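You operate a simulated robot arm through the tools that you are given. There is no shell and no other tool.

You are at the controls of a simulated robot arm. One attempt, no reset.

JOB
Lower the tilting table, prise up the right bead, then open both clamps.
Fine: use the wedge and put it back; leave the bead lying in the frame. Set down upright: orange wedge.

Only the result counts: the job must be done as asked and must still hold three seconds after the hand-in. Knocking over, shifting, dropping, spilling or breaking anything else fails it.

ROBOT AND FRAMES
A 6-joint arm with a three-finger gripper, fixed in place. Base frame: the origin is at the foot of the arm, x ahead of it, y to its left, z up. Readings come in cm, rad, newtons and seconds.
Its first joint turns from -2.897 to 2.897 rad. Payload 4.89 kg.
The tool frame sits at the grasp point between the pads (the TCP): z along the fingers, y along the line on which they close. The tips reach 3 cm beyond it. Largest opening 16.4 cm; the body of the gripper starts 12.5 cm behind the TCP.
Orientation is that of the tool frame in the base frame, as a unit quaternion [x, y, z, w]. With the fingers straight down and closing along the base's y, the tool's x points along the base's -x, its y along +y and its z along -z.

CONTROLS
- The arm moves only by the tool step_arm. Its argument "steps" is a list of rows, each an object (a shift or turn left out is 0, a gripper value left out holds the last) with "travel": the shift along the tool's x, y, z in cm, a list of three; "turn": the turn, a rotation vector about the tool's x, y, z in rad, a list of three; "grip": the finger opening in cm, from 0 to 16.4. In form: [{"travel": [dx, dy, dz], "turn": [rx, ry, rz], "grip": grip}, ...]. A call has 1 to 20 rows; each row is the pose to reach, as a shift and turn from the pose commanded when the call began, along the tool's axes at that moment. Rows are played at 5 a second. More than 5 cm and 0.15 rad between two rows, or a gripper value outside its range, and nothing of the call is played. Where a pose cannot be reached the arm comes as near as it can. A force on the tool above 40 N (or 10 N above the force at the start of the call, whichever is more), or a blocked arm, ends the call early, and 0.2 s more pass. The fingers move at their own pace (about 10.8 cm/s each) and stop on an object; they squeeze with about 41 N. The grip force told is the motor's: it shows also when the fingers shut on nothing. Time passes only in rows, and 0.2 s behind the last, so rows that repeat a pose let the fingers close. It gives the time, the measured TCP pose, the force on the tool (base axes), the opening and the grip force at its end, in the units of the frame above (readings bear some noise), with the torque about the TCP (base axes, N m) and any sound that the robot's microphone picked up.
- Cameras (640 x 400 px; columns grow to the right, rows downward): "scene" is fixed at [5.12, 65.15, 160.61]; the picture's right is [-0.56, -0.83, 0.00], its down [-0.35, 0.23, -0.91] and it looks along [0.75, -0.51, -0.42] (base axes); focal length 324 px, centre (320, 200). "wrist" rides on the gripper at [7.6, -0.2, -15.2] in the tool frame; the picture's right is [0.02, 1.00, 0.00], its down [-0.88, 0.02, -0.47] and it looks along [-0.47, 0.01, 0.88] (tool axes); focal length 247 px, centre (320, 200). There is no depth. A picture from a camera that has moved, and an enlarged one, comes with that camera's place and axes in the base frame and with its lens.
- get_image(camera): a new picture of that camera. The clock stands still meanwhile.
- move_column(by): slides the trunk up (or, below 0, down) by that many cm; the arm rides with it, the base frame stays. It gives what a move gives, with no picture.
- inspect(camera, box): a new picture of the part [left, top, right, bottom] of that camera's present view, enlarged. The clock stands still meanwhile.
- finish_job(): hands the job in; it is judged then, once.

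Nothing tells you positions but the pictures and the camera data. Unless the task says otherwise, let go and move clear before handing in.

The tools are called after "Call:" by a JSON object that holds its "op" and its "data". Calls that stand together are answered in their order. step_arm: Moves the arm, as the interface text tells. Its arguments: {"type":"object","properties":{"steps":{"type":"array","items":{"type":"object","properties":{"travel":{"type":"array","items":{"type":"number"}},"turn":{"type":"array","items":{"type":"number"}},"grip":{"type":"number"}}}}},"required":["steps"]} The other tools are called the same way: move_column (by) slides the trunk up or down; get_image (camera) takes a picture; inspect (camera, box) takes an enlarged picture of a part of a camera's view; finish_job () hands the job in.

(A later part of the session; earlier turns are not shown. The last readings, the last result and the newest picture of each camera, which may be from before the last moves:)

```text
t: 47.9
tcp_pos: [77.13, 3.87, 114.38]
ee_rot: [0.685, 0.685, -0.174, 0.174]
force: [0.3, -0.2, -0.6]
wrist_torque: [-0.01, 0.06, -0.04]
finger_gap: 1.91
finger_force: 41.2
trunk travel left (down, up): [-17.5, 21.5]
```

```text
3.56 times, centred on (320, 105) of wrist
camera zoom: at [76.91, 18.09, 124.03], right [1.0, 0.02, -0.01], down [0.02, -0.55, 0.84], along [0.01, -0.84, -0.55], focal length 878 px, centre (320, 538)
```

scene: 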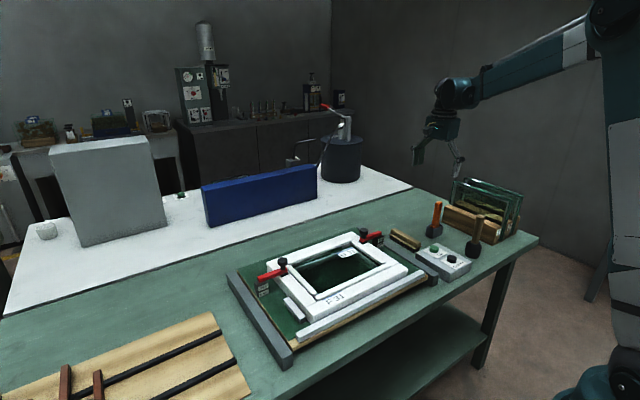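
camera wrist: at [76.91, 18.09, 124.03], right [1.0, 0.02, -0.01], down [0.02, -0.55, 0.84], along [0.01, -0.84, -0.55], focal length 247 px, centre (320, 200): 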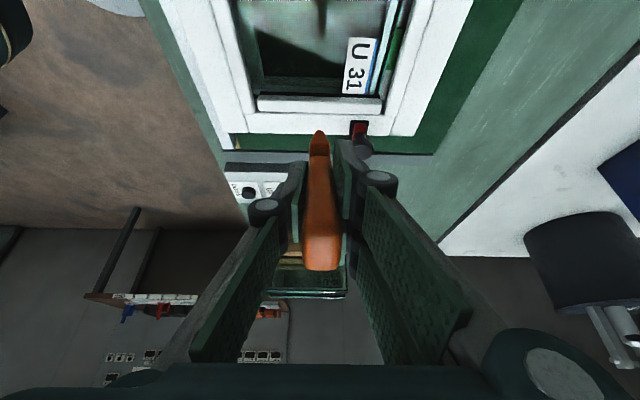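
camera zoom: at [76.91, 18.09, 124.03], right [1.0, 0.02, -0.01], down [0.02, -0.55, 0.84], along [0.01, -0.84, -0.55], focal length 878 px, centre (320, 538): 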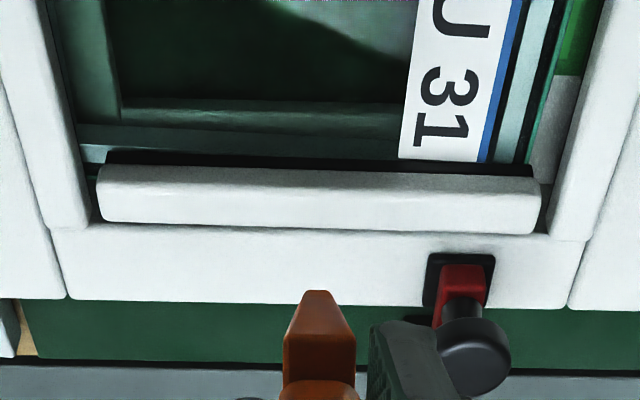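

Seen from inside, the bead sits loose above the glass with a shadow gap beneath it, raised about 0.5 cm and inside the frame. The prising looks done, so I'll take the wedge back to its holder.

Call:
{"op": "step_arm", "data": {"steps": [{"travel": [-2.98, 0.73, 0.35], "turn": [0, 0.1, 0]}, {"travel": [-5.96, 1.47, 0.7], "turn": [0, 0.2, 0]}, {"travel": [-8.93, 2.2, 1.04], "turn": [0, 0.3, 0]}, {"travel": [-11.9, 2.94, 1.4], "turn": [0, 0.4, 0]}, {"travel": [-14.89, 3.67, 1.74], "turn": [0, 0.5, 0]}, {"travel": [-14.89, 3.67, 1.74], "turn": [0, 0.5, 0]}]}}

```text
t: 49.3
tcp_pos: [80.65, -10.07, 120.01]
ee_rot: [0.707, 0.707, 0.002, 0.0]
force: [0.3, -1.4, -0.1]
wrist_torque: [0.1, -0.01, 0.01]
finger_gap: 1.89
finger_force: 41.1
trunk travel left (down, up): [-17.5, 21.5]
```

Call:
{"op": "step_arm", "data": {"steps": [{"travel": [-4.5, 0, 0]}, {"travel": [-9, 0, 0]}, {"travel": [-13.5, 0, 0]}, {"travel": [-18, 0, 0]}, {"travel": [-22.5, 0, 0]}, {"travel": [-27, 0, 0]}, {"travel": [-31.5, 0, 0]}, {"travel": [-35.5, 0.1, 0]}, {"travel": [-37.15, 0.1, 2]}, {"travel": [-37.15, 0.1, 6]}, {"travel": [-37.15, 0.1, 6]}]}}

Call:
{"op": "get_image", "data": {"camera": "wrist"}}

Call:
{"op": "inspect", "data": {"camera": "wrist", "box": [280, 90, 360, 190]}}

Call:
{"op": "inspect", "data": {"camera": "scene", "box": [400, 150, 500, 250]}}

```text
t: 51.7
tcp_pos: [80.81, -47.15, 114.04]
ee_rot: [0.708, 0.707, 0.0, 0.0]
force: [0.0, -1.5, -0.4]
wrist_torque: [0.06, 0.08, 0.01]
finger_gap: 1.93
finger_force: 40.7
trunk travel left (down, up): [-17.5, 21.5]
```

```text
taken
camera wrist: at [80.56, -39.49, 129.23], right [1.0, 0.02, 0.0], down [0.02, -0.88, 0.47], along [0.01, -0.47, -0.88], focal length 247 px, centre (320, 200)
```

wrist: 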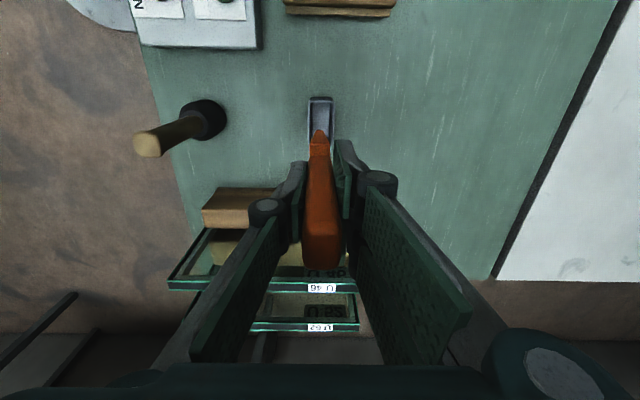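

```text
4.00 times, centred on (320, 140) of wrist
camera zoom: at [80.56, -39.49, 129.23], right [1.0, 0.02, 0.0], down [0.02, -0.88, 0.47], along [0.01, -0.47, -0.88], focal length 988 px, centre (320, 440)
```

zoom: 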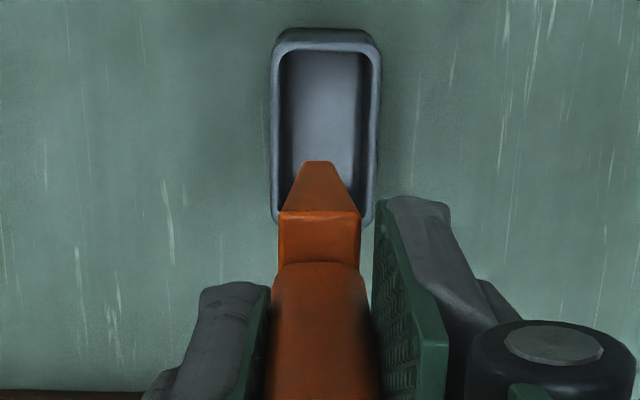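

```text
4.00 times, centred on (450, 200) of scene
camera zoom: at [5.12, 65.15, 160.61], right [-0.56, -0.83, 0.0], down [-0.35, 0.23, -0.91], along [0.75, -0.51, -0.42], focal length 1296 px, centre (-200, 200)
```

zoom: 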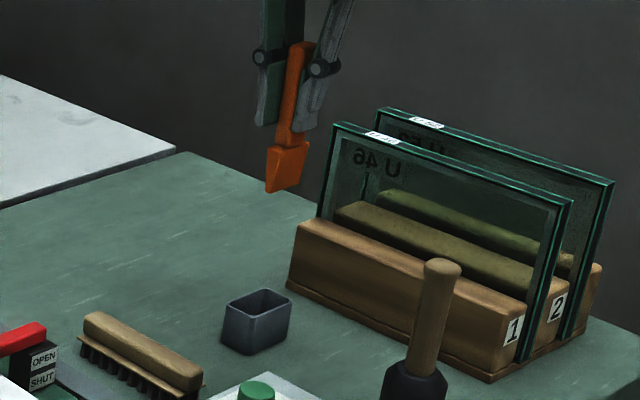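

The wedge still hangs straight in the grip, just about 0.35 cm higher than when I picked it up. I'll lower it into the cup, slowly at the end.

Call:
{"op": "step_arm", "data": {"steps": [{"travel": [0, 0.05, 4.5]}, {"travel": [0, 0.05, 9]}, {"travel": [0, 0.05, 12.5]}, {"travel": [0, 0.05, 14.5]}, {"travel": [0, 0.05, 16]}, {"travel": [0, 0.05, 17]}, {"travel": [0, 0.05, 17.7]}, {"travel": [0, 0.05, 18.1]}]}}

Call:
{"op": "inspect", "data": {"camera": "scene", "box": [410, 180, 490, 250]}}

Call:
{"op": "inspect", "data": {"camera": "wrist", "box": [280, 90, 360, 190]}}

```text
t: 53.5
tcp_pos: [80.98, -47.21, 95.82]
ee_rot: [0.707, 0.707, 0.001, 0.0]
force: [0.0, -0.6, -0.1]
wrist_torque: [-0.01, 0.0, -0.02]
finger_gap: 1.91
finger_force: 41.3
trunk travel left (down, up): [-17.5, 21.5]
```

```text
5.71 times, centred on (450, 215) of scene
camera zoom: at [5.12, 65.15, 160.61], right [-0.56, -0.83, 0.0], down [-0.35, 0.23, -0.91], along [0.75, -0.51, -0.42], focal length 1851 px, centre (-423, 114)
```

zoom: 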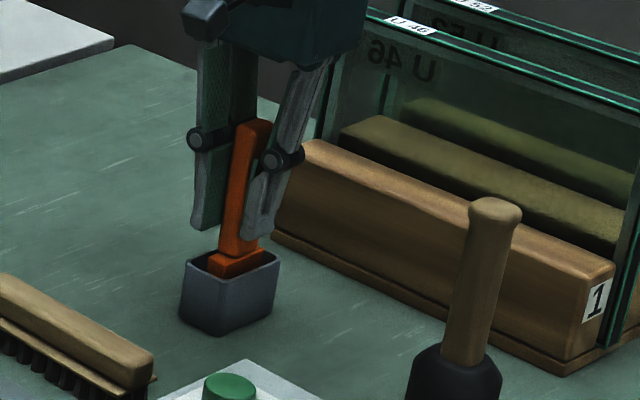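

```text
4.00 times, centred on (320, 140) of wrist
camera zoom: at [80.66, -39.44, 111.03], right [1.0, 0.02, 0.0], down [0.02, -0.88, 0.47], along [0.01, -0.47, -0.88], focal length 988 px, centre (320, 440)
```

zoom: 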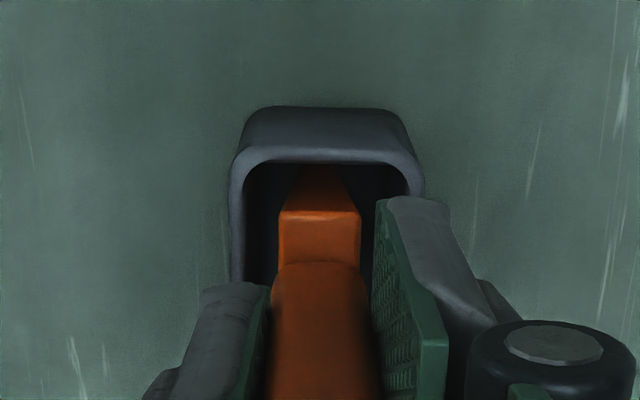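

Call:
{"op": "step_arm", "data": {"steps": [{"travel": [0, 0, 0.15]}, {"travel": [0, 0, 0.3]}, {"travel": [0, 0, 0.4]}]}}

```text
t: 54.3
tcp_pos: [80.94, -47.18, 95.55]
ee_rot: [0.707, 0.707, 0.0, 0.0]
force: [0.5, -0.5, 5.1]
wrist_torque: [-0.07, -0.1, 0.0]
finger_gap: 1.9
finger_force: 41.1
trunk travel left (down, up): [-17.5, 21.5]
```

The tip has touched the cup floor (5 N). I'll open the fingers and check that it stands upright.

Call:
{"op": "step_arm", "data": {"steps": [{"travel": [0, 0, 0], "grip": 2.3}, {"travel": [0, 0, 0], "grip": 3}, {"travel": [0, 0, 0], "grip": 5}, {"travel": [0, 0, 0], "grip": 7}, {"travel": [0, 0, 0], "grip": 7}]}}

Call:
{"op": "inspect", "data": {"camera": "scene", "box": [410, 180, 490, 250]}}

Call:
{"op": "inspect", "data": {"camera": "wrist", "box": [250, 90, 390, 290]}}

```text
t: 55.5
tcp_pos: [80.89, -47.11, 95.43]
ee_rot: [0.708, 0.707, 0.0, 0.0]
force: [-0.1, 0.7, 0.8]
wrist_torque: [-0.01, 0.0, -0.02]
finger_gap: 7.0
finger_force: 0.1
trunk travel left (down, up): [-17.5, 21.5]
```

```text
5.71 times, centred on (450, 215) of scene
camera zoom: at [5.12, 65.15, 160.61], right [-0.56, -0.83, 0.0], down [-0.35, 0.23, -0.91], along [0.75, -0.51, -0.42], focal length 1851 px, centre (-423, 114)
```

zoom: 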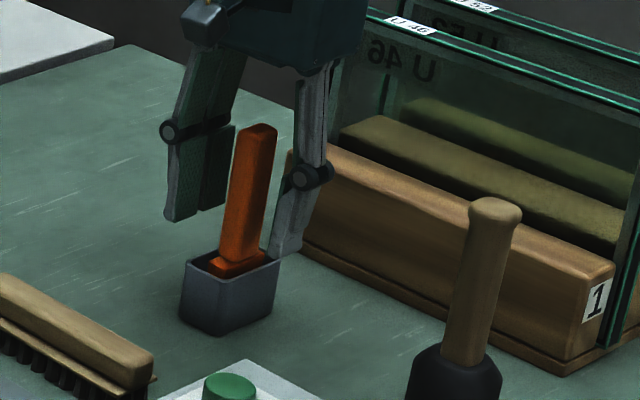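

```text
2.00 times, centred on (320, 190) of wrist
camera zoom: at [80.62, -39.42, 110.66], right [1.0, 0.02, 0.0], down [0.02, -0.88, 0.47], along [0.01, -0.47, -0.88], focal length 494 px, centre (320, 220)
```

zoom: 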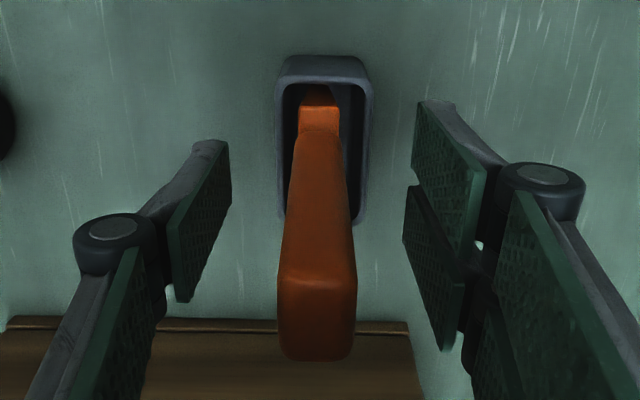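

The wedge stands upright in its cup. I'll rise clear and go look at the right clamp.

Call:
{"op": "step_arm", "data": {"steps": [{"travel": [0, 0, -4]}, {"travel": [0, 0, -8.5]}, {"travel": [0, 0, -13]}, {"travel": [0, 0, -17.5]}, {"travel": [3, 0, -21]}, {"travel": [7.5, 0.3, -21]}, {"travel": [12, 0.5, -21]}, {"travel": [16.5, 0.7, -21]}, {"travel": [21, 0.9, -21]}, {"travel": [25.5, 1.1, -21]}, {"travel": [30, 1.2, -21]}, {"travel": [33, 1.2, -21]}, {"travel": [33, 1.2, -21]}]}}

Call:
{"op": "get_image", "data": {"camera": "wrist"}}

Call:
{"op": "get_image", "data": {"camera": "scene"}}

Call:
{"op": "inspect", "data": {"camera": "wrist", "box": [240, 70, 400, 200]}}

```text
t: 58.3
tcp_pos: [82.07, -14.04, 116.53]
ee_rot: [0.706, 0.708, 0.0, 0.001]
force: [-0.1, 0.1, 1.1]
wrist_torque: [-0.05, 0.01, -0.05]
finger_gap: 7.02
finger_force: 0.0
trunk travel left (down, up): [-17.5, 21.5]
```

```text
taken
camera wrist: at [81.79, -6.27, 131.67], right [1.0, 0.02, 0.0], down [0.02, -0.88, 0.47], along [0.01, -0.47, -0.88], focal length 247 px, centre (320, 200)
```

wrist: 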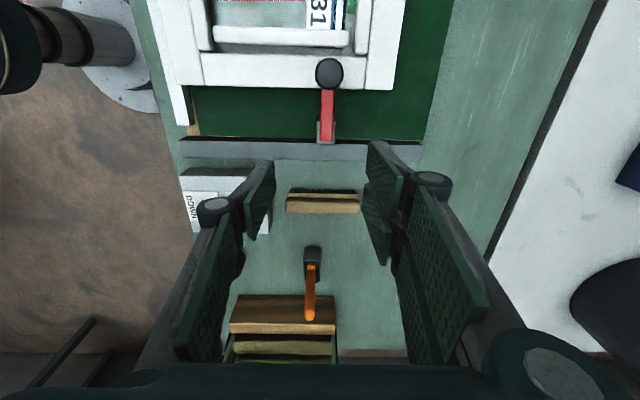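

```text
taken
```

scene: 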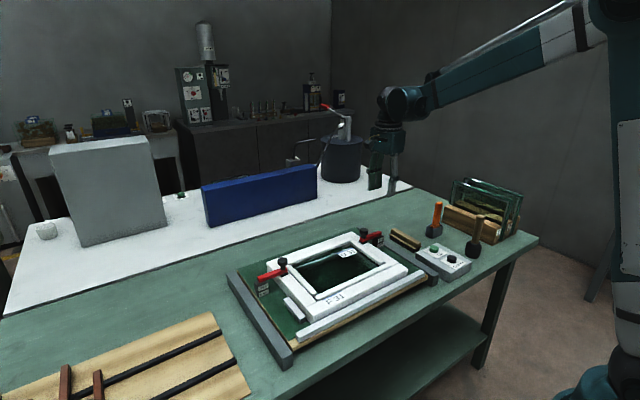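

```text
3.08 times, centred on (320, 135) of wrist
camera zoom: at [81.79, -6.27, 131.67], right [1.0, 0.02, 0.0], down [0.02, -0.88, 0.47], along [0.01, -0.47, -0.88], focal length 760 px, centre (320, 400)
```

zoom: 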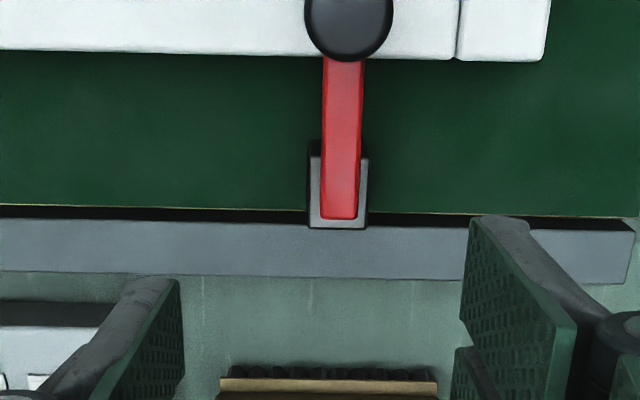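

Call:
{"op": "step_arm", "data": {"steps": [{"travel": [3.5, 0.6, 0]}, {"travel": [7.04, 0.6, 2]}, {"travel": [7.04, 0.6, 5.5]}, {"travel": [7.04, 0.6, 8.5]}, {"travel": [7.04, 0.6, 8.5]}]}}

Call:
{"op": "get_image", "data": {"camera": "wrist"}}

Call:
{"op": "inspect", "data": {"camera": "wrist", "box": [240, 90, 400, 210]}}

Call:
{"op": "inspect", "data": {"camera": "scene", "box": [320, 180, 440, 270]}}

```text
t: 59.5
tcp_pos: [82.78, -7.14, 108.01]
ee_rot: [0.707, 0.707, 0.0, 0.0]
force: [0.8, -0.1, 0.4]
wrist_torque: [0.0, 0.08, 0.01]
finger_gap: 6.98
finger_force: 0.0
trunk travel left (down, up): [-17.5, 21.5]
```

```text
taken
camera wrist: at [82.44, 0.62, 123.18], right [1.0, 0.02, 0.0], down [0.02, -0.88, 0.47], along [0.01, -0.47, -0.88], focal length 247 px, centre (320, 200)
```

wrist: 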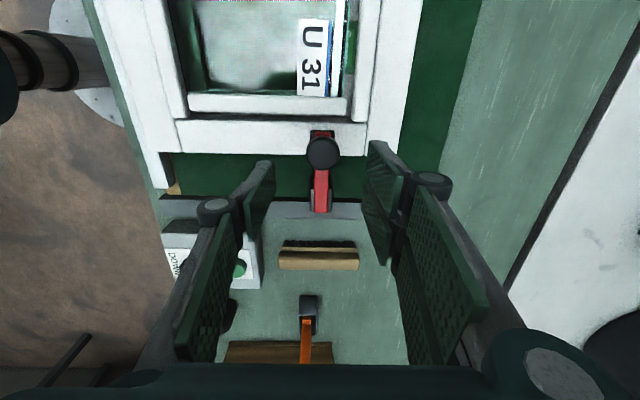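

```text
3.33 times, centred on (320, 150) of wrist
camera zoom: at [82.44, 0.62, 123.18], right [1.0, 0.02, 0.0], down [0.02, -0.88, 0.47], along [0.01, -0.47, -0.88], focal length 823 px, centre (320, 367)
```

zoom: 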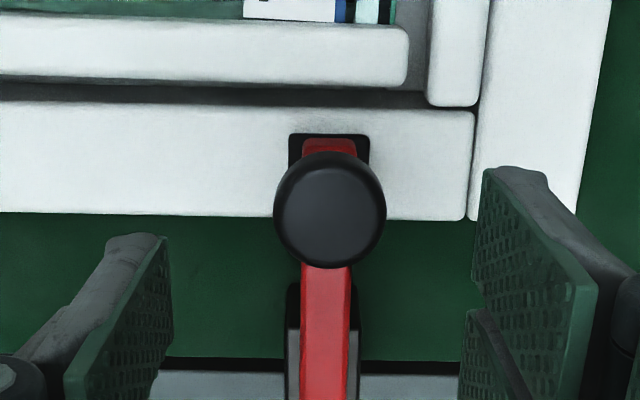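

```text
4.44 times, centred on (380, 225) of scene
camera zoom: at [5.12, 65.15, 160.61], right [-0.56, -0.83, 0.0], down [-0.35, 0.23, -0.91], along [0.75, -0.51, -0.42], focal length 1440 px, centre (53, 89)
```

zoom: 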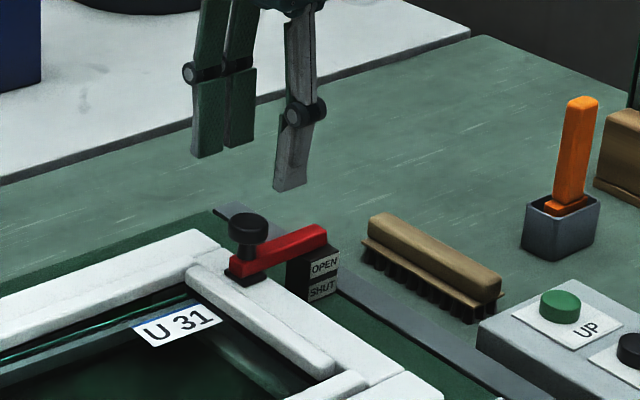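

Call:
{"op": "step_arm", "data": {"steps": [{"travel": [0.3, 0.08, 3]}, {"travel": [0.3, 0.08, 5]}, {"travel": [0.3, 0.08, 6]}, {"travel": [0.3, 0.08, 6]}]}}

Call:
{"op": "get_image", "data": {"camera": "wrist"}}

Call:
{"op": "inspect", "data": {"camera": "scene", "box": [330, 190, 420, 260]}}

```text
t: 60.5
tcp_pos: [82.74, -6.89, 101.98]
ee_rot: [0.707, 0.707, 0.0, 0.0]
force: [-1.2, 0.0, 0.1]
wrist_torque: [0.03, 0.07, 0.03]
finger_gap: 6.98
finger_force: 0.1
trunk travel left (down, up): [-17.5, 21.5]
```

```text
taken
camera wrist: at [82.48, 0.91, 117.24], right [1.0, 0.02, 0.0], down [0.02, -0.88, 0.47], along [0.01, -0.47, -0.88], focal length 247 px, centre (320, 200)
```

wrist: 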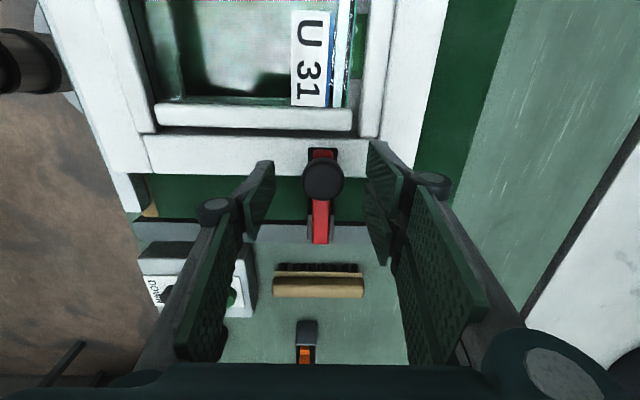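

```text
5.71 times, centred on (375, 225) of scene
camera zoom: at [5.12, 65.15, 160.61], right [-0.56, -0.83, 0.0], down [-0.35, 0.23, -0.91], along [0.75, -0.51, -0.42], focal length 1851 px, centre (6, 57)
```

zoom: 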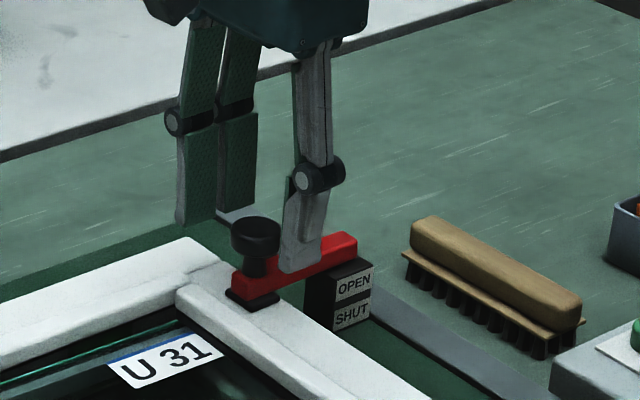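

The knob lies between the fingers. I'll descend around it and close along x so the knob can pivot between the pads.

Call:
{"op": "step_arm", "data": {"steps": [{"travel": [-0.1, 0.05, 1]}, {"travel": [-0.1, 0.05, 2]}, {"travel": [-0.1, 0.05, 2.9]}, {"travel": [-0.1, 0.05, 2.9], "grip": 5}, {"travel": [-0.1, 0.05, 2.9], "grip": 3.6}, {"travel": [-0.1, 0.05, 2.9], "grip": 3.6}]}}

Call:
{"op": "get_image", "data": {"camera": "wrist"}}

Call:
{"op": "inspect", "data": {"camera": "scene", "box": [330, 190, 420, 260]}}

```text
t: 61.9
tcp_pos: [82.78, -6.92, 99.13]
ee_rot: [0.707, 0.707, 0.0, 0.0]
force: [2.3, -1.5, -1.4]
wrist_torque: [0.01, 0.04, 0.01]
finger_gap: 3.68
finger_force: 0.8
trunk travel left (down, up): [-17.5, 21.5]
```

```text
taken
camera wrist: at [82.47, 0.75, 114.28], right [1.0, 0.02, 0.0], down [0.02, -0.88, 0.47], along [0.01, -0.47, -0.88], focal length 247 px, centre (320, 200)
```

wrist: 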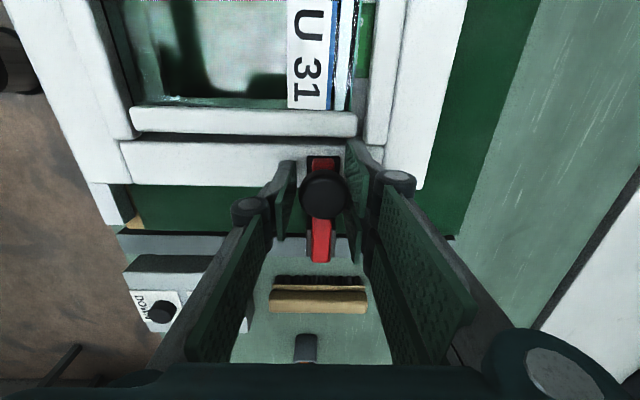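

```text
5.71 times, centred on (375, 225) of scene
camera zoom: at [5.12, 65.15, 160.61], right [-0.56, -0.83, 0.0], down [-0.35, 0.23, -0.91], along [0.75, -0.51, -0.42], focal length 1851 px, centre (6, 57)
```

zoom: 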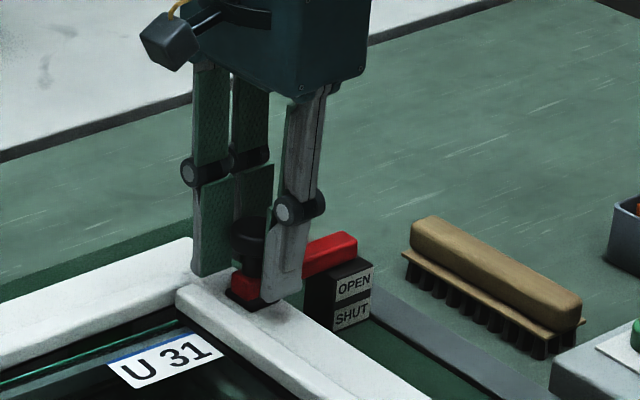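

Call:
{"op": "step_arm", "data": {"steps": [{"travel": [0, 0.15, 0], "grip": 3.6}, {"travel": [0, 0.15, 0], "grip": 3.2}, {"travel": [0, 0.15, 0], "grip": 2.4}, {"travel": [0, 0.15, 0], "grip": 2.0}, {"travel": [0, 0.15, 0], "grip": 2.0}]}}

Call:
{"op": "get_image", "data": {"camera": "wrist"}}

```text
t: 63.1
tcp_pos: [82.9, -7.0, 99.22]
ee_rot: [0.707, 0.707, 0.001, 0.0]
force: [22.4, -0.6, 8.8]
wrist_torque: [0.0, -0.17, 0.05]
finger_gap: 3.12
finger_force: 45.0
trunk travel left (down, up): [-17.5, 21.5]
```

```text
taken
camera wrist: at [82.7, 0.78, 114.29], right [1.0, 0.02, 0.0], down [0.02, -0.88, 0.47], along [0.01, -0.47, -0.88], focal length 247 px, centre (320, 200)
```

wrist: 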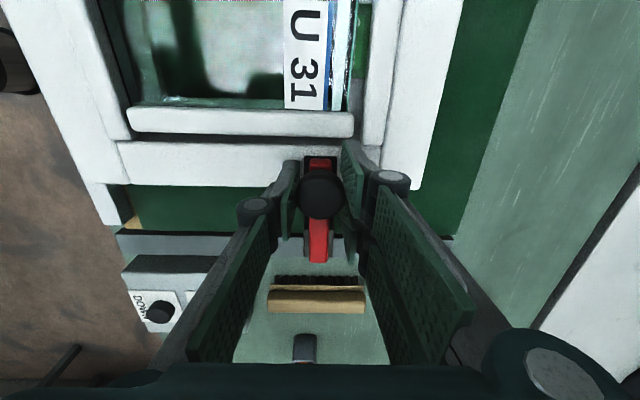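

The knob is gripped, but it pushes the tool toward +x with 22 N. I'll shift slightly to centre on it.

Call:
{"op": "step_arm", "data": {"steps": [{"travel": [0, 0.1, 0]}, {"travel": [0, 0.1, 0]}]}}

```text
t: 63.7
tcp_pos: [82.89, -6.94, 99.12]
ee_rot: [0.707, 0.708, -0.001, 0.0]
force: [14.5, -7.1, 9.9]
wrist_torque: [-0.07, -0.03, 0.0]
finger_gap: 3.14
finger_force: 45.2
trunk travel left (down, up): [-17.5, 21.5]
```

Call:
{"op": "step_arm", "data": {"steps": [{"travel": [0, 0.1, 0]}, {"travel": [0, 0.2, 0]}, {"travel": [0, 0.2, 0]}]}}

```text
t: 64.5
tcp_pos: [82.97, -7.03, 98.99]
ee_rot: [0.706, 0.708, 0.001, -0.001]
force: [-31.1, -11.5, -10.8]
wrist_torque: [0.01, 0.23, -0.07]
finger_gap: 3.13
finger_force: 44.2
trunk travel left (down, up): [-17.5, 21.5]
```

Call:
{"op": "step_arm", "data": {"steps": [{"travel": [0, -0.12, 0]}, {"travel": [0, -0.12, 0]}]}}

```text
t: 65.1
tcp_pos: [83.06, -6.85, 99.05]
ee_rot: [0.707, 0.707, 0.0, 0.0]
force: [-35.3, -18.1, -19.9]
wrist_torque: [0.45, 0.07, -0.05]
finger_gap: 3.14
finger_force: 44.8
trunk travel left (down, up): [-17.5, 21.5]
```

Forces build up while holding. I'll reopen slightly to release them, recentre in x, and close again.

Call:
{"op": "step_arm", "data": {"steps": [{"travel": [0, -0.12, 0], "grip": 4.0}, {"travel": [0, -0.12, 0], "grip": 4.0}, {"travel": [0, -0.12, 0], "grip": 4.0}]}}

Call:
{"op": "inspect", "data": {"camera": "wrist", "box": [260, 140, 390, 280]}}

Call:
{"op": "inspect", "data": {"camera": "scene", "box": [340, 215, 400, 260]}}

```text
t: 65.9
tcp_pos: [83.0, -6.79, 99.08]
ee_rot: [0.707, 0.708, 0.001, 0.001]
force: [-0.8, -0.2, -0.3]
wrist_torque: [-0.01, 0.0, -0.02]
finger_gap: 3.99
finger_force: 0.1
trunk travel left (down, up): [-17.5, 21.5]
```

```text
2.86 times, centred on (325, 210) of wrist
camera zoom: at [82.71, 0.88, 114.33], right [1.0, 0.02, 0.0], down [0.02, -0.88, 0.47], along [0.01, -0.47, -0.88], focal length 706 px, centre (306, 171)
```

zoom: 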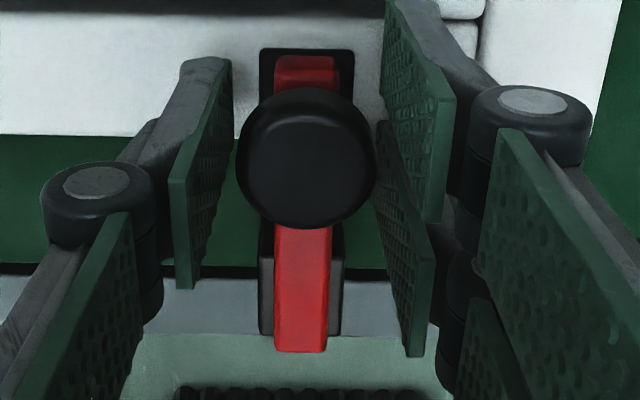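

```text
8.89 times, centred on (370, 238) of scene
camera zoom: at [5.12, 65.15, 160.61], right [-0.56, -0.83, 0.0], down [-0.35, 0.23, -0.91], along [0.75, -0.51, -0.42], focal length 2880 px, centre (-124, -133)
```

zoom: 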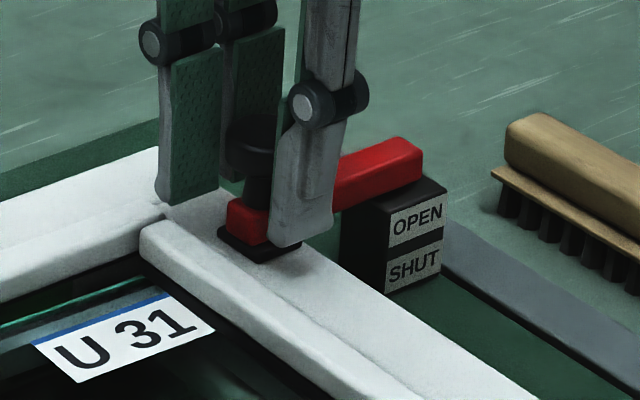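

Well centred now. I'll close again and lift the knob along an arc about the post pivot (about y -14.5, z 96) in small steps, reading the force.

Call:
{"op": "step_arm", "data": {"steps": [{"travel": [0, 0, 0], "grip": 3.2}, {"travel": [0, 0, 0], "grip": 2.0}, {"travel": [0, 0, 0], "grip": 2.0}]}}

Call:
{"op": "step_arm", "data": {"steps": [{"travel": [-0.159, 0, -0.376]}, {"travel": [-0.338, 0, -0.744]}, {"travel": [-0.534, 0, -1.102]}, {"travel": [-0.748, 0, -1.45]}]}}

Call:
{"op": "inspect", "data": {"camera": "scene", "box": [340, 200, 420, 260]}}

```text
t: 66.7
tcp_pos: [82.93, -6.89, 99.01]
ee_rot: [0.707, 0.707, 0.001, 0.0]
force: [3.5, 1.4, 1.6]
wrist_torque: [0.06, -0.05, -0.01]
finger_gap: 3.14
finger_force: 45.0
trunk travel left (down, up): [-17.5, 21.5]
```

```text
t: 67.7
tcp_pos: [82.94, -7.43, 100.66]
ee_rot: [0.707, 0.707, 0.0, 0.0]
force: [3.2, 10.3, -11.2]
wrist_torque: [1.12, -0.03, 0.12]
finger_gap: 3.15
finger_force: 44.6
trunk travel left (down, up): [-17.5, 21.5]
```

```text
6.67 times, centred on (380, 230) of scene
camera zoom: at [5.12, 65.15, 160.61], right [-0.56, -0.83, 0.0], down [-0.35, 0.23, -0.91], along [0.75, -0.51, -0.42], focal length 2160 px, centre (-80, 0)
```

zoom: 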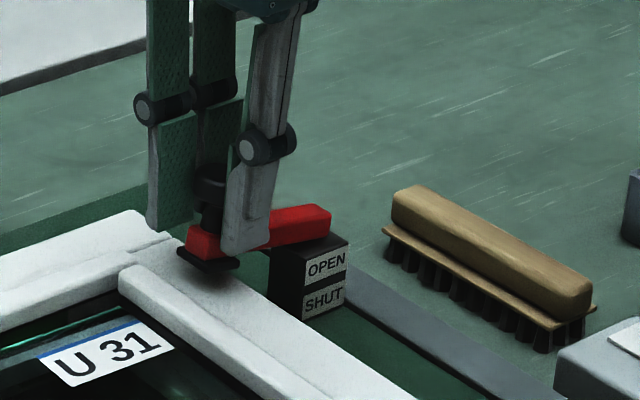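

The lever is rising with modest force. I'll continue along the arc with a slightly adjusted pivot.

Call:
{"op": "step_arm", "data": {"steps": [{"travel": [-0.2, 0, -0.42]}, {"travel": [-0.5, 0, -0.83]}, {"travel": [-0.86, 0, -1.3]}, {"travel": [-1.24, 0, -1.755]}, {"travel": [-1.66, 0, -2.17]}, {"travel": [-2.11, 0, -2.56]}]}}

Call:
{"op": "inspect", "data": {"camera": "scene", "box": [340, 200, 420, 260]}}

```text
t: 69.1
tcp_pos: [82.96, -9.84, 103.2]
ee_rot: [0.707, 0.707, -0.001, 0.0]
force: [-4.8, -2.7, -24.4]
wrist_torque: [1.0, -0.05, 0.15]
finger_gap: 3.13
finger_force: 45.2
trunk travel left (down, up): [-17.5, 21.5]
```

```text
6.67 times, centred on (380, 230) of scene
camera zoom: at [5.12, 65.15, 160.61], right [-0.56, -0.83, 0.0], down [-0.35, 0.23, -0.91], along [0.75, -0.51, -0.42], focal length 2160 px, centre (-80, 0)
```

zoom: 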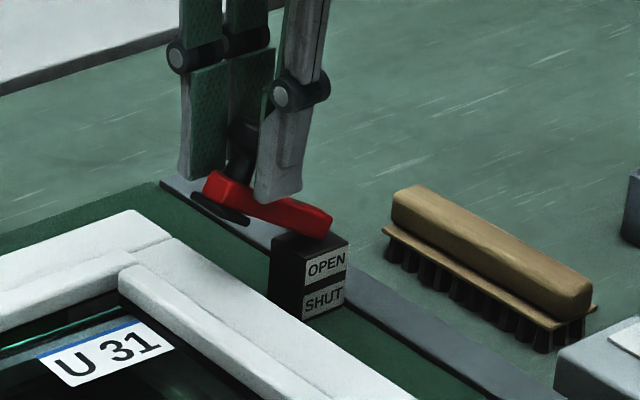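

The lever is at roughly 36°. I'll carry on around the arc toward vertical with a slightly smaller radius.

Call:
{"op": "step_arm", "data": {"steps": [{"travel": [-0.4, 0, -0.1]}, {"travel": [-0.868, 0, -0.352]}, {"travel": [-1.42, 0, -0.6]}, {"travel": [-2.009, 0, -0.829]}, {"travel": [-2.6, 0, -0.99]}, {"travel": [-3.208, 0, -1.13]}]}}

Call:
{"op": "inspect", "data": {"camera": "scene", "box": [340, 200, 420, 260]}}

```text
t: 70.5
tcp_pos: [83.04, -12.86, 104.5]
ee_rot: [0.707, 0.707, 0.0, 0.001]
force: [8.1, 21.0, 31.5]
wrist_torque: [1.14, 0.22, -0.06]
finger_gap: 3.12
finger_force: 45.0
trunk travel left (down, up): [-17.5, 21.5]
```

```text
6.67 times, centred on (380, 230) of scene
camera zoom: at [5.12, 65.15, 160.61], right [-0.56, -0.83, 0.0], down [-0.35, 0.23, -0.91], along [0.75, -0.51, -0.42], focal length 2160 px, centre (-80, 0)
```

zoom: 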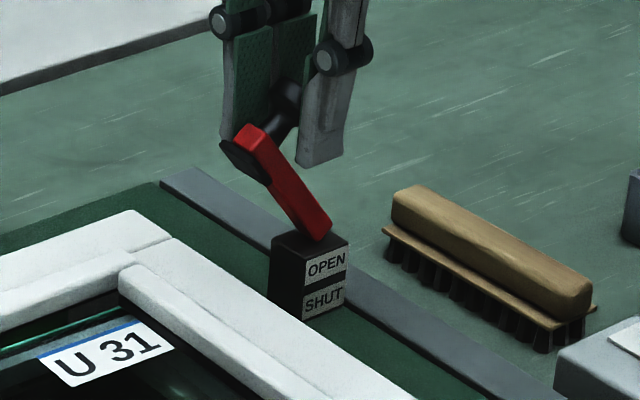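

The lever is about 55° up, but the tool is too low by about 0.2 cm. I'll correct the height and continue.

Call:
{"op": "step_arm", "data": {"steps": [{"travel": [0, 0, -0.2]}, {"travel": [-0.5, 0, -0.35]}, {"travel": [-1.0, 0, -0.47]}, {"travel": [-1.5, 0, -0.56]}, {"travel": [-1.96, 0, -0.63]}]}}

Call:
{"op": "inspect", "data": {"camera": "scene", "box": [340, 200, 420, 260]}}

```text
t: 71.7
tcp_pos: [82.95, -14.85, 104.87]
ee_rot: [0.707, 0.707, 0.0, 0.0]
force: [-13.1, 11.7, -18.6]
wrist_torque: [1.13, 0.32, -0.07]
finger_gap: 3.13
finger_force: 44.7
trunk travel left (down, up): [-17.5, 21.5]
```

```text
6.67 times, centred on (380, 230) of scene
camera zoom: at [5.12, 65.15, 160.61], right [-0.56, -0.83, 0.0], down [-0.35, 0.23, -0.91], along [0.75, -0.51, -0.42], focal length 2160 px, centre (-80, 0)
```

zoom: 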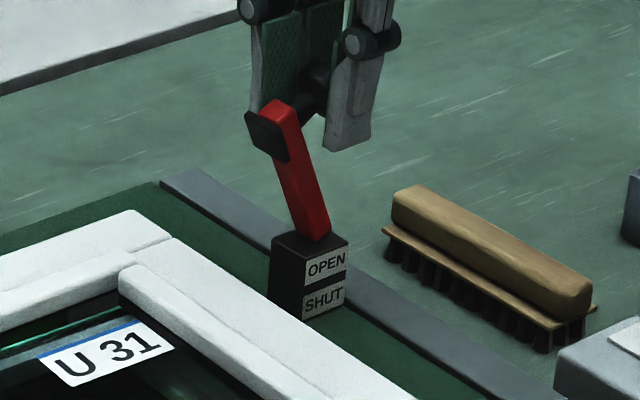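

Call:
{"op": "step_arm", "data": {"steps": [{"travel": [0, -0.06, 0.08]}, {"travel": [-0.5, -0.06, 0.15]}, {"travel": [-0.97, -0.06, 0.24]}, {"travel": [-1.5, -0.06, 0.38]}, {"travel": [-2.04, -0.06, 0.55]}]}}

Call:
{"op": "inspect", "data": {"camera": "scene", "box": [340, 200, 420, 260]}}

```text
t: 72.9
tcp_pos: [82.97, -16.99, 104.58]
ee_rot: [0.708, 0.707, 0.001, 0.002]
force: [9.9, 1.4, 32.5]
wrist_torque: [0.85, 0.14, 0.38]
finger_gap: 3.09
finger_force: 45.1
trunk travel left (down, up): [-17.5, 21.5]
```

```text
6.67 times, centred on (380, 230) of scene
camera zoom: at [5.12, 65.15, 160.61], right [-0.56, -0.83, 0.0], down [-0.35, 0.23, -0.91], along [0.75, -0.51, -0.42], focal length 2160 px, centre (-80, 0)
```

zoom: 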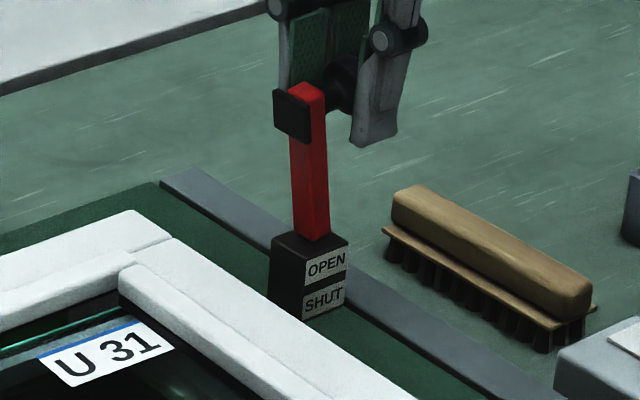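

The lever is nearly vertical. I'll correct the height and carry it a bit past vertical so it rests open.

Call:
{"op": "step_arm", "data": {"steps": [{"travel": [0, 0, -0.15]}, {"travel": [-0.55, 0, -0.08]}, {"travel": [-1.1, 0, 0.03]}, {"travel": [-1.55, 0, 0.15]}, {"travel": [-2.0, 0, 0.3]}]}}

Call:
{"op": "inspect", "data": {"camera": "scene", "box": [340, 200, 420, 260]}}

```text
t: 74.1
tcp_pos: [83.1, -18.78, 103.94]
ee_rot: [0.707, 0.707, 0.0, 0.0]
force: [-2.6, 22.8, -23.5]
wrist_torque: [0.97, 0.02, 0.19]
finger_gap: 3.09
finger_force: 44.7
trunk travel left (down, up): [-17.5, 21.5]
```

```text
6.67 times, centred on (380, 230) of scene
camera zoom: at [5.12, 65.15, 160.61], right [-0.56, -0.83, 0.0], down [-0.35, 0.23, -0.91], along [0.75, -0.51, -0.42], focal length 2160 px, centre (-80, 0)
```

zoom: 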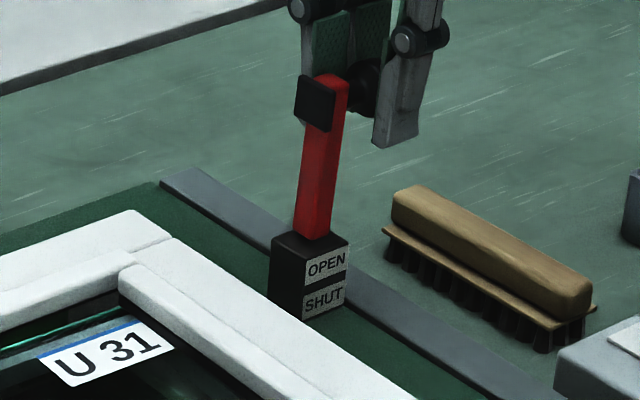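

The lever is about vertical now. I'll release the grip gently and see whether it stays up.

Call:
{"op": "step_arm", "data": {"steps": [{"travel": [0, 0, 0], "grip": 3.6}, {"travel": [0, 0, 0], "grip": 5}, {"travel": [0, 0, 0], "grip": 7}, {"travel": [0, 0, 0], "grip": 7}]}}

Call:
{"op": "inspect", "data": {"camera": "scene", "box": [340, 200, 420, 260]}}

Call:
{"op": "get_image", "data": {"camera": "wrist"}}

```text
t: 75.1
tcp_pos: [82.93, -18.95, 104.01]
ee_rot: [0.707, 0.707, 0.0, -0.001]
force: [-0.1, -0.1, 0.1]
wrist_torque: [0.04, 0.03, -0.03]
finger_gap: 7.0
finger_force: 0.0
trunk travel left (down, up): [-17.5, 21.5]
```

```text
6.67 times, centred on (380, 230) of scene
camera zoom: at [5.12, 65.15, 160.61], right [-0.56, -0.83, 0.0], down [-0.35, 0.23, -0.91], along [0.75, -0.51, -0.42], focal length 2160 px, centre (-80, 0)
```

zoom: 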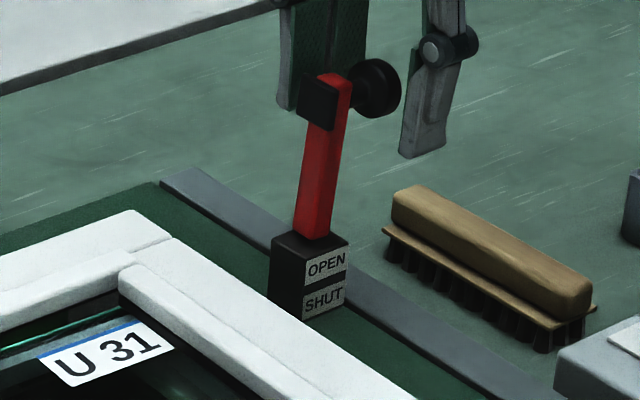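

```text
taken
camera wrist: at [82.68, -11.18, 119.21], right [1.0, 0.02, 0.0], down [0.02, -0.88, 0.47], along [0.01, -0.47, -0.88], focal length 247 px, centre (320, 200)
```

wrist: 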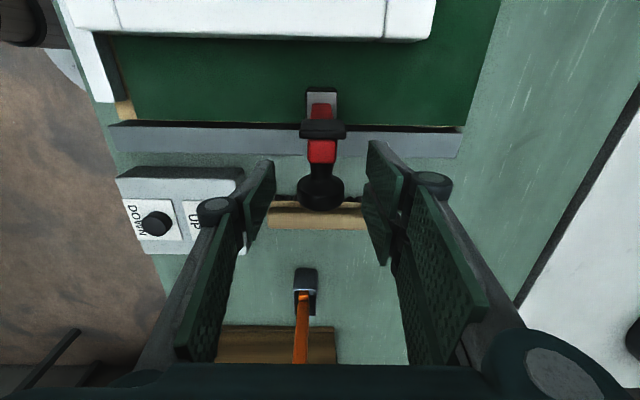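

The lever stays up, at about 90°. To be sure it is fully open, I'll go around to its +y side with closed fingers and nudge it further until it stops.

Call:
{"op": "step_arm", "data": {"steps": [{"travel": [0, 0, -4]}, {"travel": [0, 0, -8]}, {"travel": [3, 0, -9], "grip": 4}, {"travel": [6, 0, -9], "grip": 1}, {"travel": [8.5, 0, -9], "grip": 0}, {"travel": [8.5, 0, -9], "grip": 0}, {"travel": [8.5, 0, -5], "grip": 0}, {"travel": [8.5, 0, -1.5], "grip": 0}, {"travel": [8.5, 0, -1.5], "grip": 0}]}}

Call:
{"op": "inspect", "data": {"camera": "scene", "box": [340, 190, 420, 250]}}

Call:
{"op": "get_image", "data": {"camera": "wrist"}}

```text
t: 77.1
tcp_pos: [82.96, -10.51, 105.59]
ee_rot: [0.708, 0.707, 0.0, 0.0]
force: [0.5, 0.6, 0.0]
wrist_torque: [0.02, 0.06, -0.01]
finger_gap: 0.0
finger_force: 41.1
trunk travel left (down, up): [-17.5, 21.5]
```

```text
6.67 times, centred on (380, 220) of scene
camera zoom: at [5.12, 65.15, 160.61], right [-0.56, -0.83, 0.0], down [-0.35, 0.23, -0.91], along [0.75, -0.51, -0.42], focal length 2160 px, centre (-80, 67)
```

zoom: 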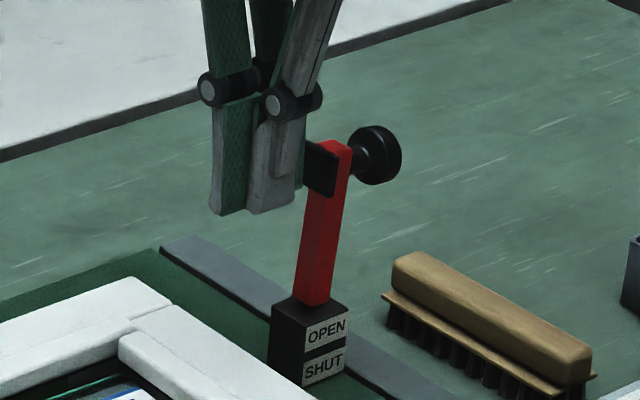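

```text
taken
camera wrist: at [82.61, -2.66, 120.7], right [1.0, 0.02, 0.0], down [0.02, -0.88, 0.47], along [0.01, -0.47, -0.88], focal length 247 px, centre (320, 200)
```

wrist: 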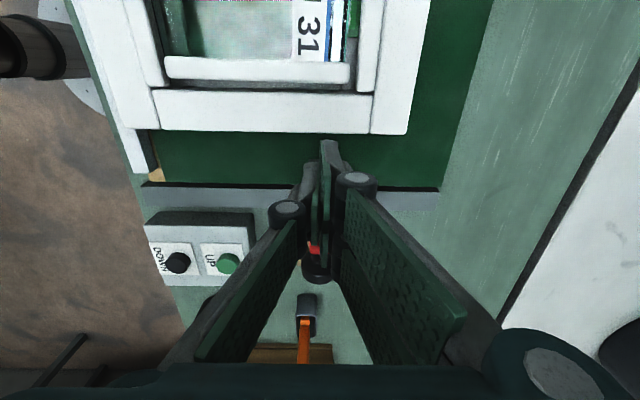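

Call:
{"op": "step_arm", "data": {"steps": [{"travel": [-0.6, 0, 0]}, {"travel": [-1.2, 0, 0]}, {"travel": [-1.7, 0, 0]}, {"travel": [-2.2, 0, 0]}, {"travel": [-2.7, 0, 0]}, {"travel": [-3.2, 0, 0]}]}}

Call:
{"op": "inspect", "data": {"camera": "scene", "box": [340, 190, 420, 250]}}

```text
t: 77.9
tcp_pos: [82.88, -11.36, 105.62]
ee_rot: [0.705, 0.709, 0.001, -0.002]
force: [-4.2, 16.0, -0.1]
wrist_torque: [0.31, 0.09, -0.05]
finger_gap: 0.0
finger_force: 41.3
trunk travel left (down, up): [-17.5, 21.5]
stopped in row 4: the force on the tool passed its limit at 47 N (the readings are from after the stop); the commanded pose is now the measured one
```

```text
6.67 times, centred on (380, 220) of scene
camera zoom: at [5.12, 65.15, 160.61], right [-0.56, -0.83, 0.0], down [-0.35, 0.23, -0.91], along [0.75, -0.51, -0.42], focal length 2160 px, centre (-80, 67)
```

zoom: 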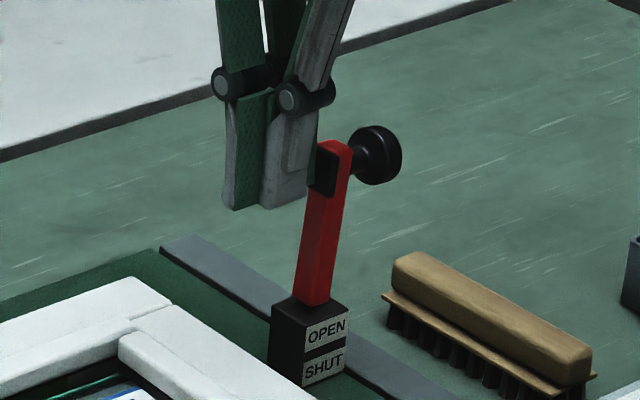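

The lever is at its end stop (47 N, no motion), so the right clamp is fully open. I'll back away, rise, and move to the left clamp, whose knob should be near (83, 26).

Call:
{"op": "step_arm", "data": {"steps": [{"travel": [1, 0, 0]}, {"travel": [2, 0, -3]}, {"travel": [2.5, 0, -7.5]}, {"travel": [4, 0, -12]}, {"travel": [8, 0, -12], "grip": 4}, {"travel": [12.5, 0, -12], "grip": 7}, {"travel": [17, 0, -12]}, {"travel": [21.5, 0, -12]}, {"travel": [26, 0, -12]}, {"travel": [30.5, 0, -12]}, {"travel": [33, 0, -12]}, {"travel": [33, 0, -12]}]}}

Call:
{"op": "get_image", "data": {"camera": "wrist"}}

Call:
{"op": "get_image", "data": {"camera": "scene"}}

```text
t: 80.5
tcp_pos: [82.7, 21.49, 117.68]
ee_rot: [0.706, 0.708, 0.001, -0.002]
force: [0.2, 1.0, 0.5]
wrist_torque: [-0.06, -0.01, 0.03]
finger_gap: 7.01
finger_force: 0.2
trunk travel left (down, up): [-17.5, 21.5]
```

```text
taken
camera wrist: at [82.4, 29.07, 132.88], right [1.0, 0.03, 0.0], down [0.02, -0.88, 0.47], along [0.01, -0.47, -0.88], focal length 247 px, centre (320, 200)
```

wrist: 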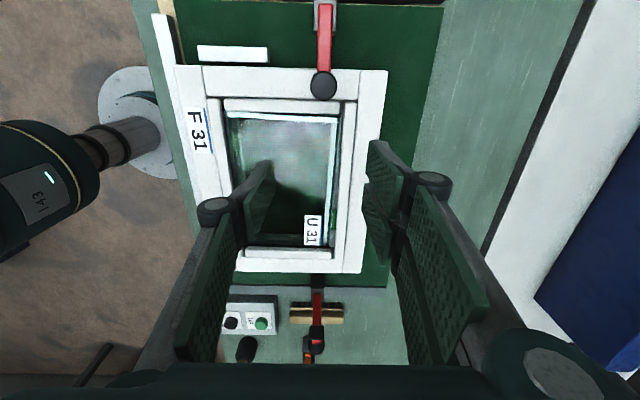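

```text
taken
```

scene: 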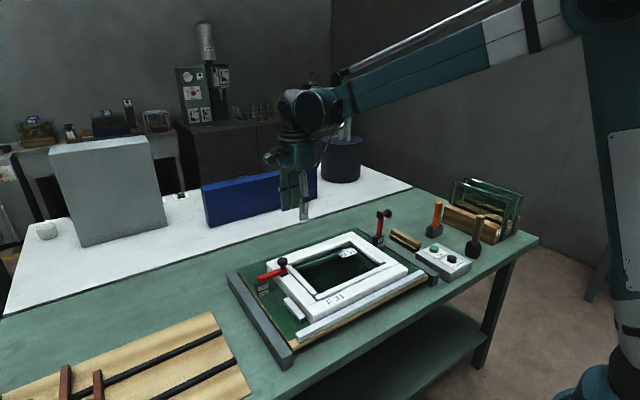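

Call:
{"op": "step_arm", "data": {"steps": [{"travel": [3, 0.25, 0]}, {"travel": [5.4, 0.25, 2]}, {"travel": [5.4, 0.25, 6]}, {"travel": [5.4, 0.25, 9.7]}, {"travel": [5.4, 0.25, 9.7]}]}}

Call:
{"op": "get_image", "data": {"camera": "wrist"}}

Call:
{"op": "inspect", "data": {"camera": "wrist", "box": [240, 90, 400, 210]}}

Call:
{"op": "inspect", "data": {"camera": "scene", "box": [240, 200, 340, 290]}}

```text
t: 81.7
tcp_pos: [82.91, 26.85, 108.01]
ee_rot: [0.706, 0.708, 0.001, -0.001]
force: [0.9, 1.4, -0.6]
wrist_torque: [-0.04, 0.07, 0.02]
finger_gap: 7.0
finger_force: 0.0
trunk travel left (down, up): [-17.5, 21.5]
```

```text
taken
camera wrist: at [82.57, 34.49, 123.21], right [1.0, 0.03, 0.0], down [0.02, -0.88, 0.47], along [0.01, -0.47, -0.88], focal length 247 px, centre (320, 200)
```

wrist: 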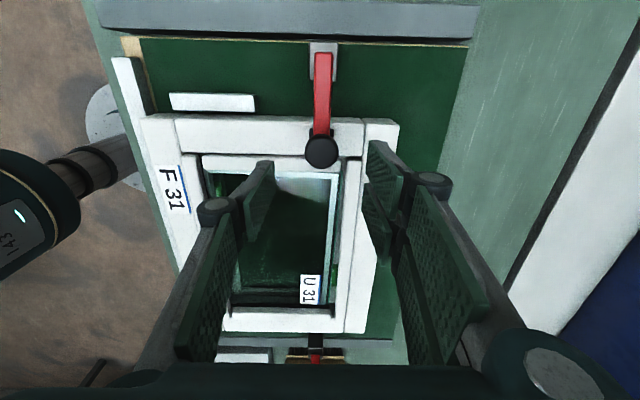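

```text
3.33 times, centred on (320, 150) of wrist
camera zoom: at [82.57, 34.49, 123.21], right [1.0, 0.03, 0.0], down [0.02, -0.88, 0.47], along [0.01, -0.47, -0.88], focal length 823 px, centre (320, 367)
```

zoom: 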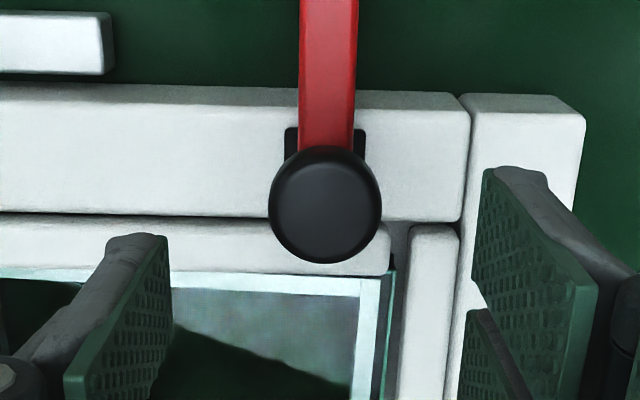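

```text
4.44 times, centred on (290, 245) of scene
camera zoom: at [5.12, 65.15, 160.61], right [-0.56, -0.83, 0.0], down [-0.35, 0.23, -0.91], along [0.75, -0.51, -0.42], focal length 1440 px, centre (453, 0)
```

zoom: 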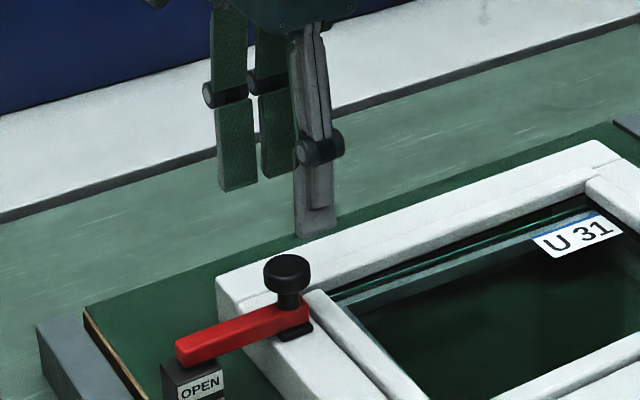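

The left knob is at about (82.96, 27.2). I'll descend around it as I did on the right.

Call:
{"op": "step_arm", "data": {"steps": [{"travel": [0.37, 0.05, 3]}, {"travel": [0.37, 0.05, 6]}, {"travel": [0.37, 0.05, 8]}, {"travel": [0.37, 0.05, 8.95]}, {"travel": [0.37, 0.05, 8.95], "grip": 5}, {"travel": [0.37, 0.05, 8.95], "grip": 4}, {"travel": [0.37, 0.05, 8.95], "grip": 4}]}}

Call:
{"op": "inspect", "data": {"camera": "wrist", "box": [260, 140, 390, 280]}}

Call:
{"op": "inspect", "data": {"camera": "scene", "box": [240, 220, 320, 290]}}

```text
t: 83.3
tcp_pos: [83.09, 27.16, 99.09]
ee_rot: [0.706, 0.708, 0.003, -0.002]
force: [0.2, -0.8, 0.8]
wrist_torque: [0.0, -0.03, -0.01]
finger_gap: 4.02
finger_force: 0.1
trunk travel left (down, up): [-17.5, 21.5]
```

```text
2.86 times, centred on (325, 210) of wrist
camera zoom: at [82.74, 34.86, 114.25], right [1.0, 0.03, 0.0], down [0.02, -0.88, 0.47], along [0.01, -0.47, -0.88], focal length 706 px, centre (306, 171)
```

zoom: 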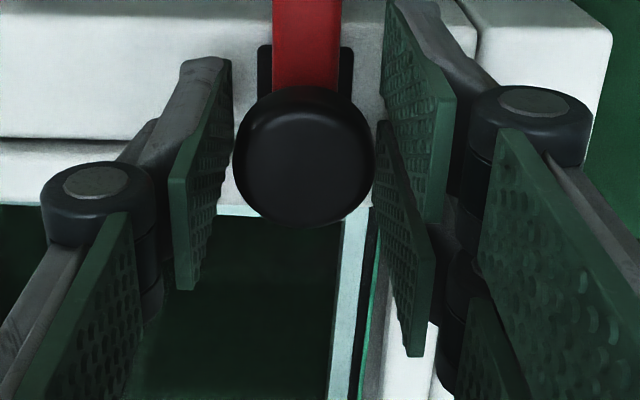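

```text
5.71 times, centred on (280, 255) of scene
camera zoom: at [5.12, 65.15, 160.61], right [-0.56, -0.83, 0.0], down [-0.35, 0.23, -0.91], along [0.75, -0.51, -0.42], focal length 1851 px, centre (549, -114)
```

zoom: 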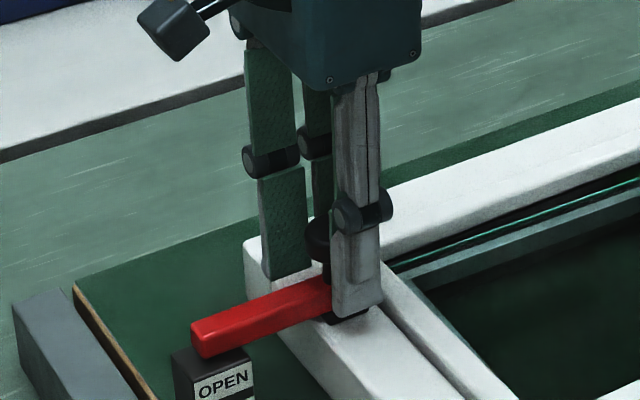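

Call:
{"op": "step_arm", "data": {"steps": [{"travel": [0, -0.05, 0], "grip": 3.2}, {"travel": [0, -0.05, 0], "grip": 2.0}, {"travel": [0, -0.05, 0], "grip": 2.0}]}}

```text
t: 84.1
tcp_pos: [82.91, 27.31, 99.01]
ee_rot: [0.706, 0.708, 0.002, -0.002]
force: [-3.6, -2.6, -4.5]
wrist_torque: [-0.03, 0.05, 0.0]
finger_gap: 3.13
finger_force: 45.0
trunk travel left (down, up): [-17.5, 21.5]
```

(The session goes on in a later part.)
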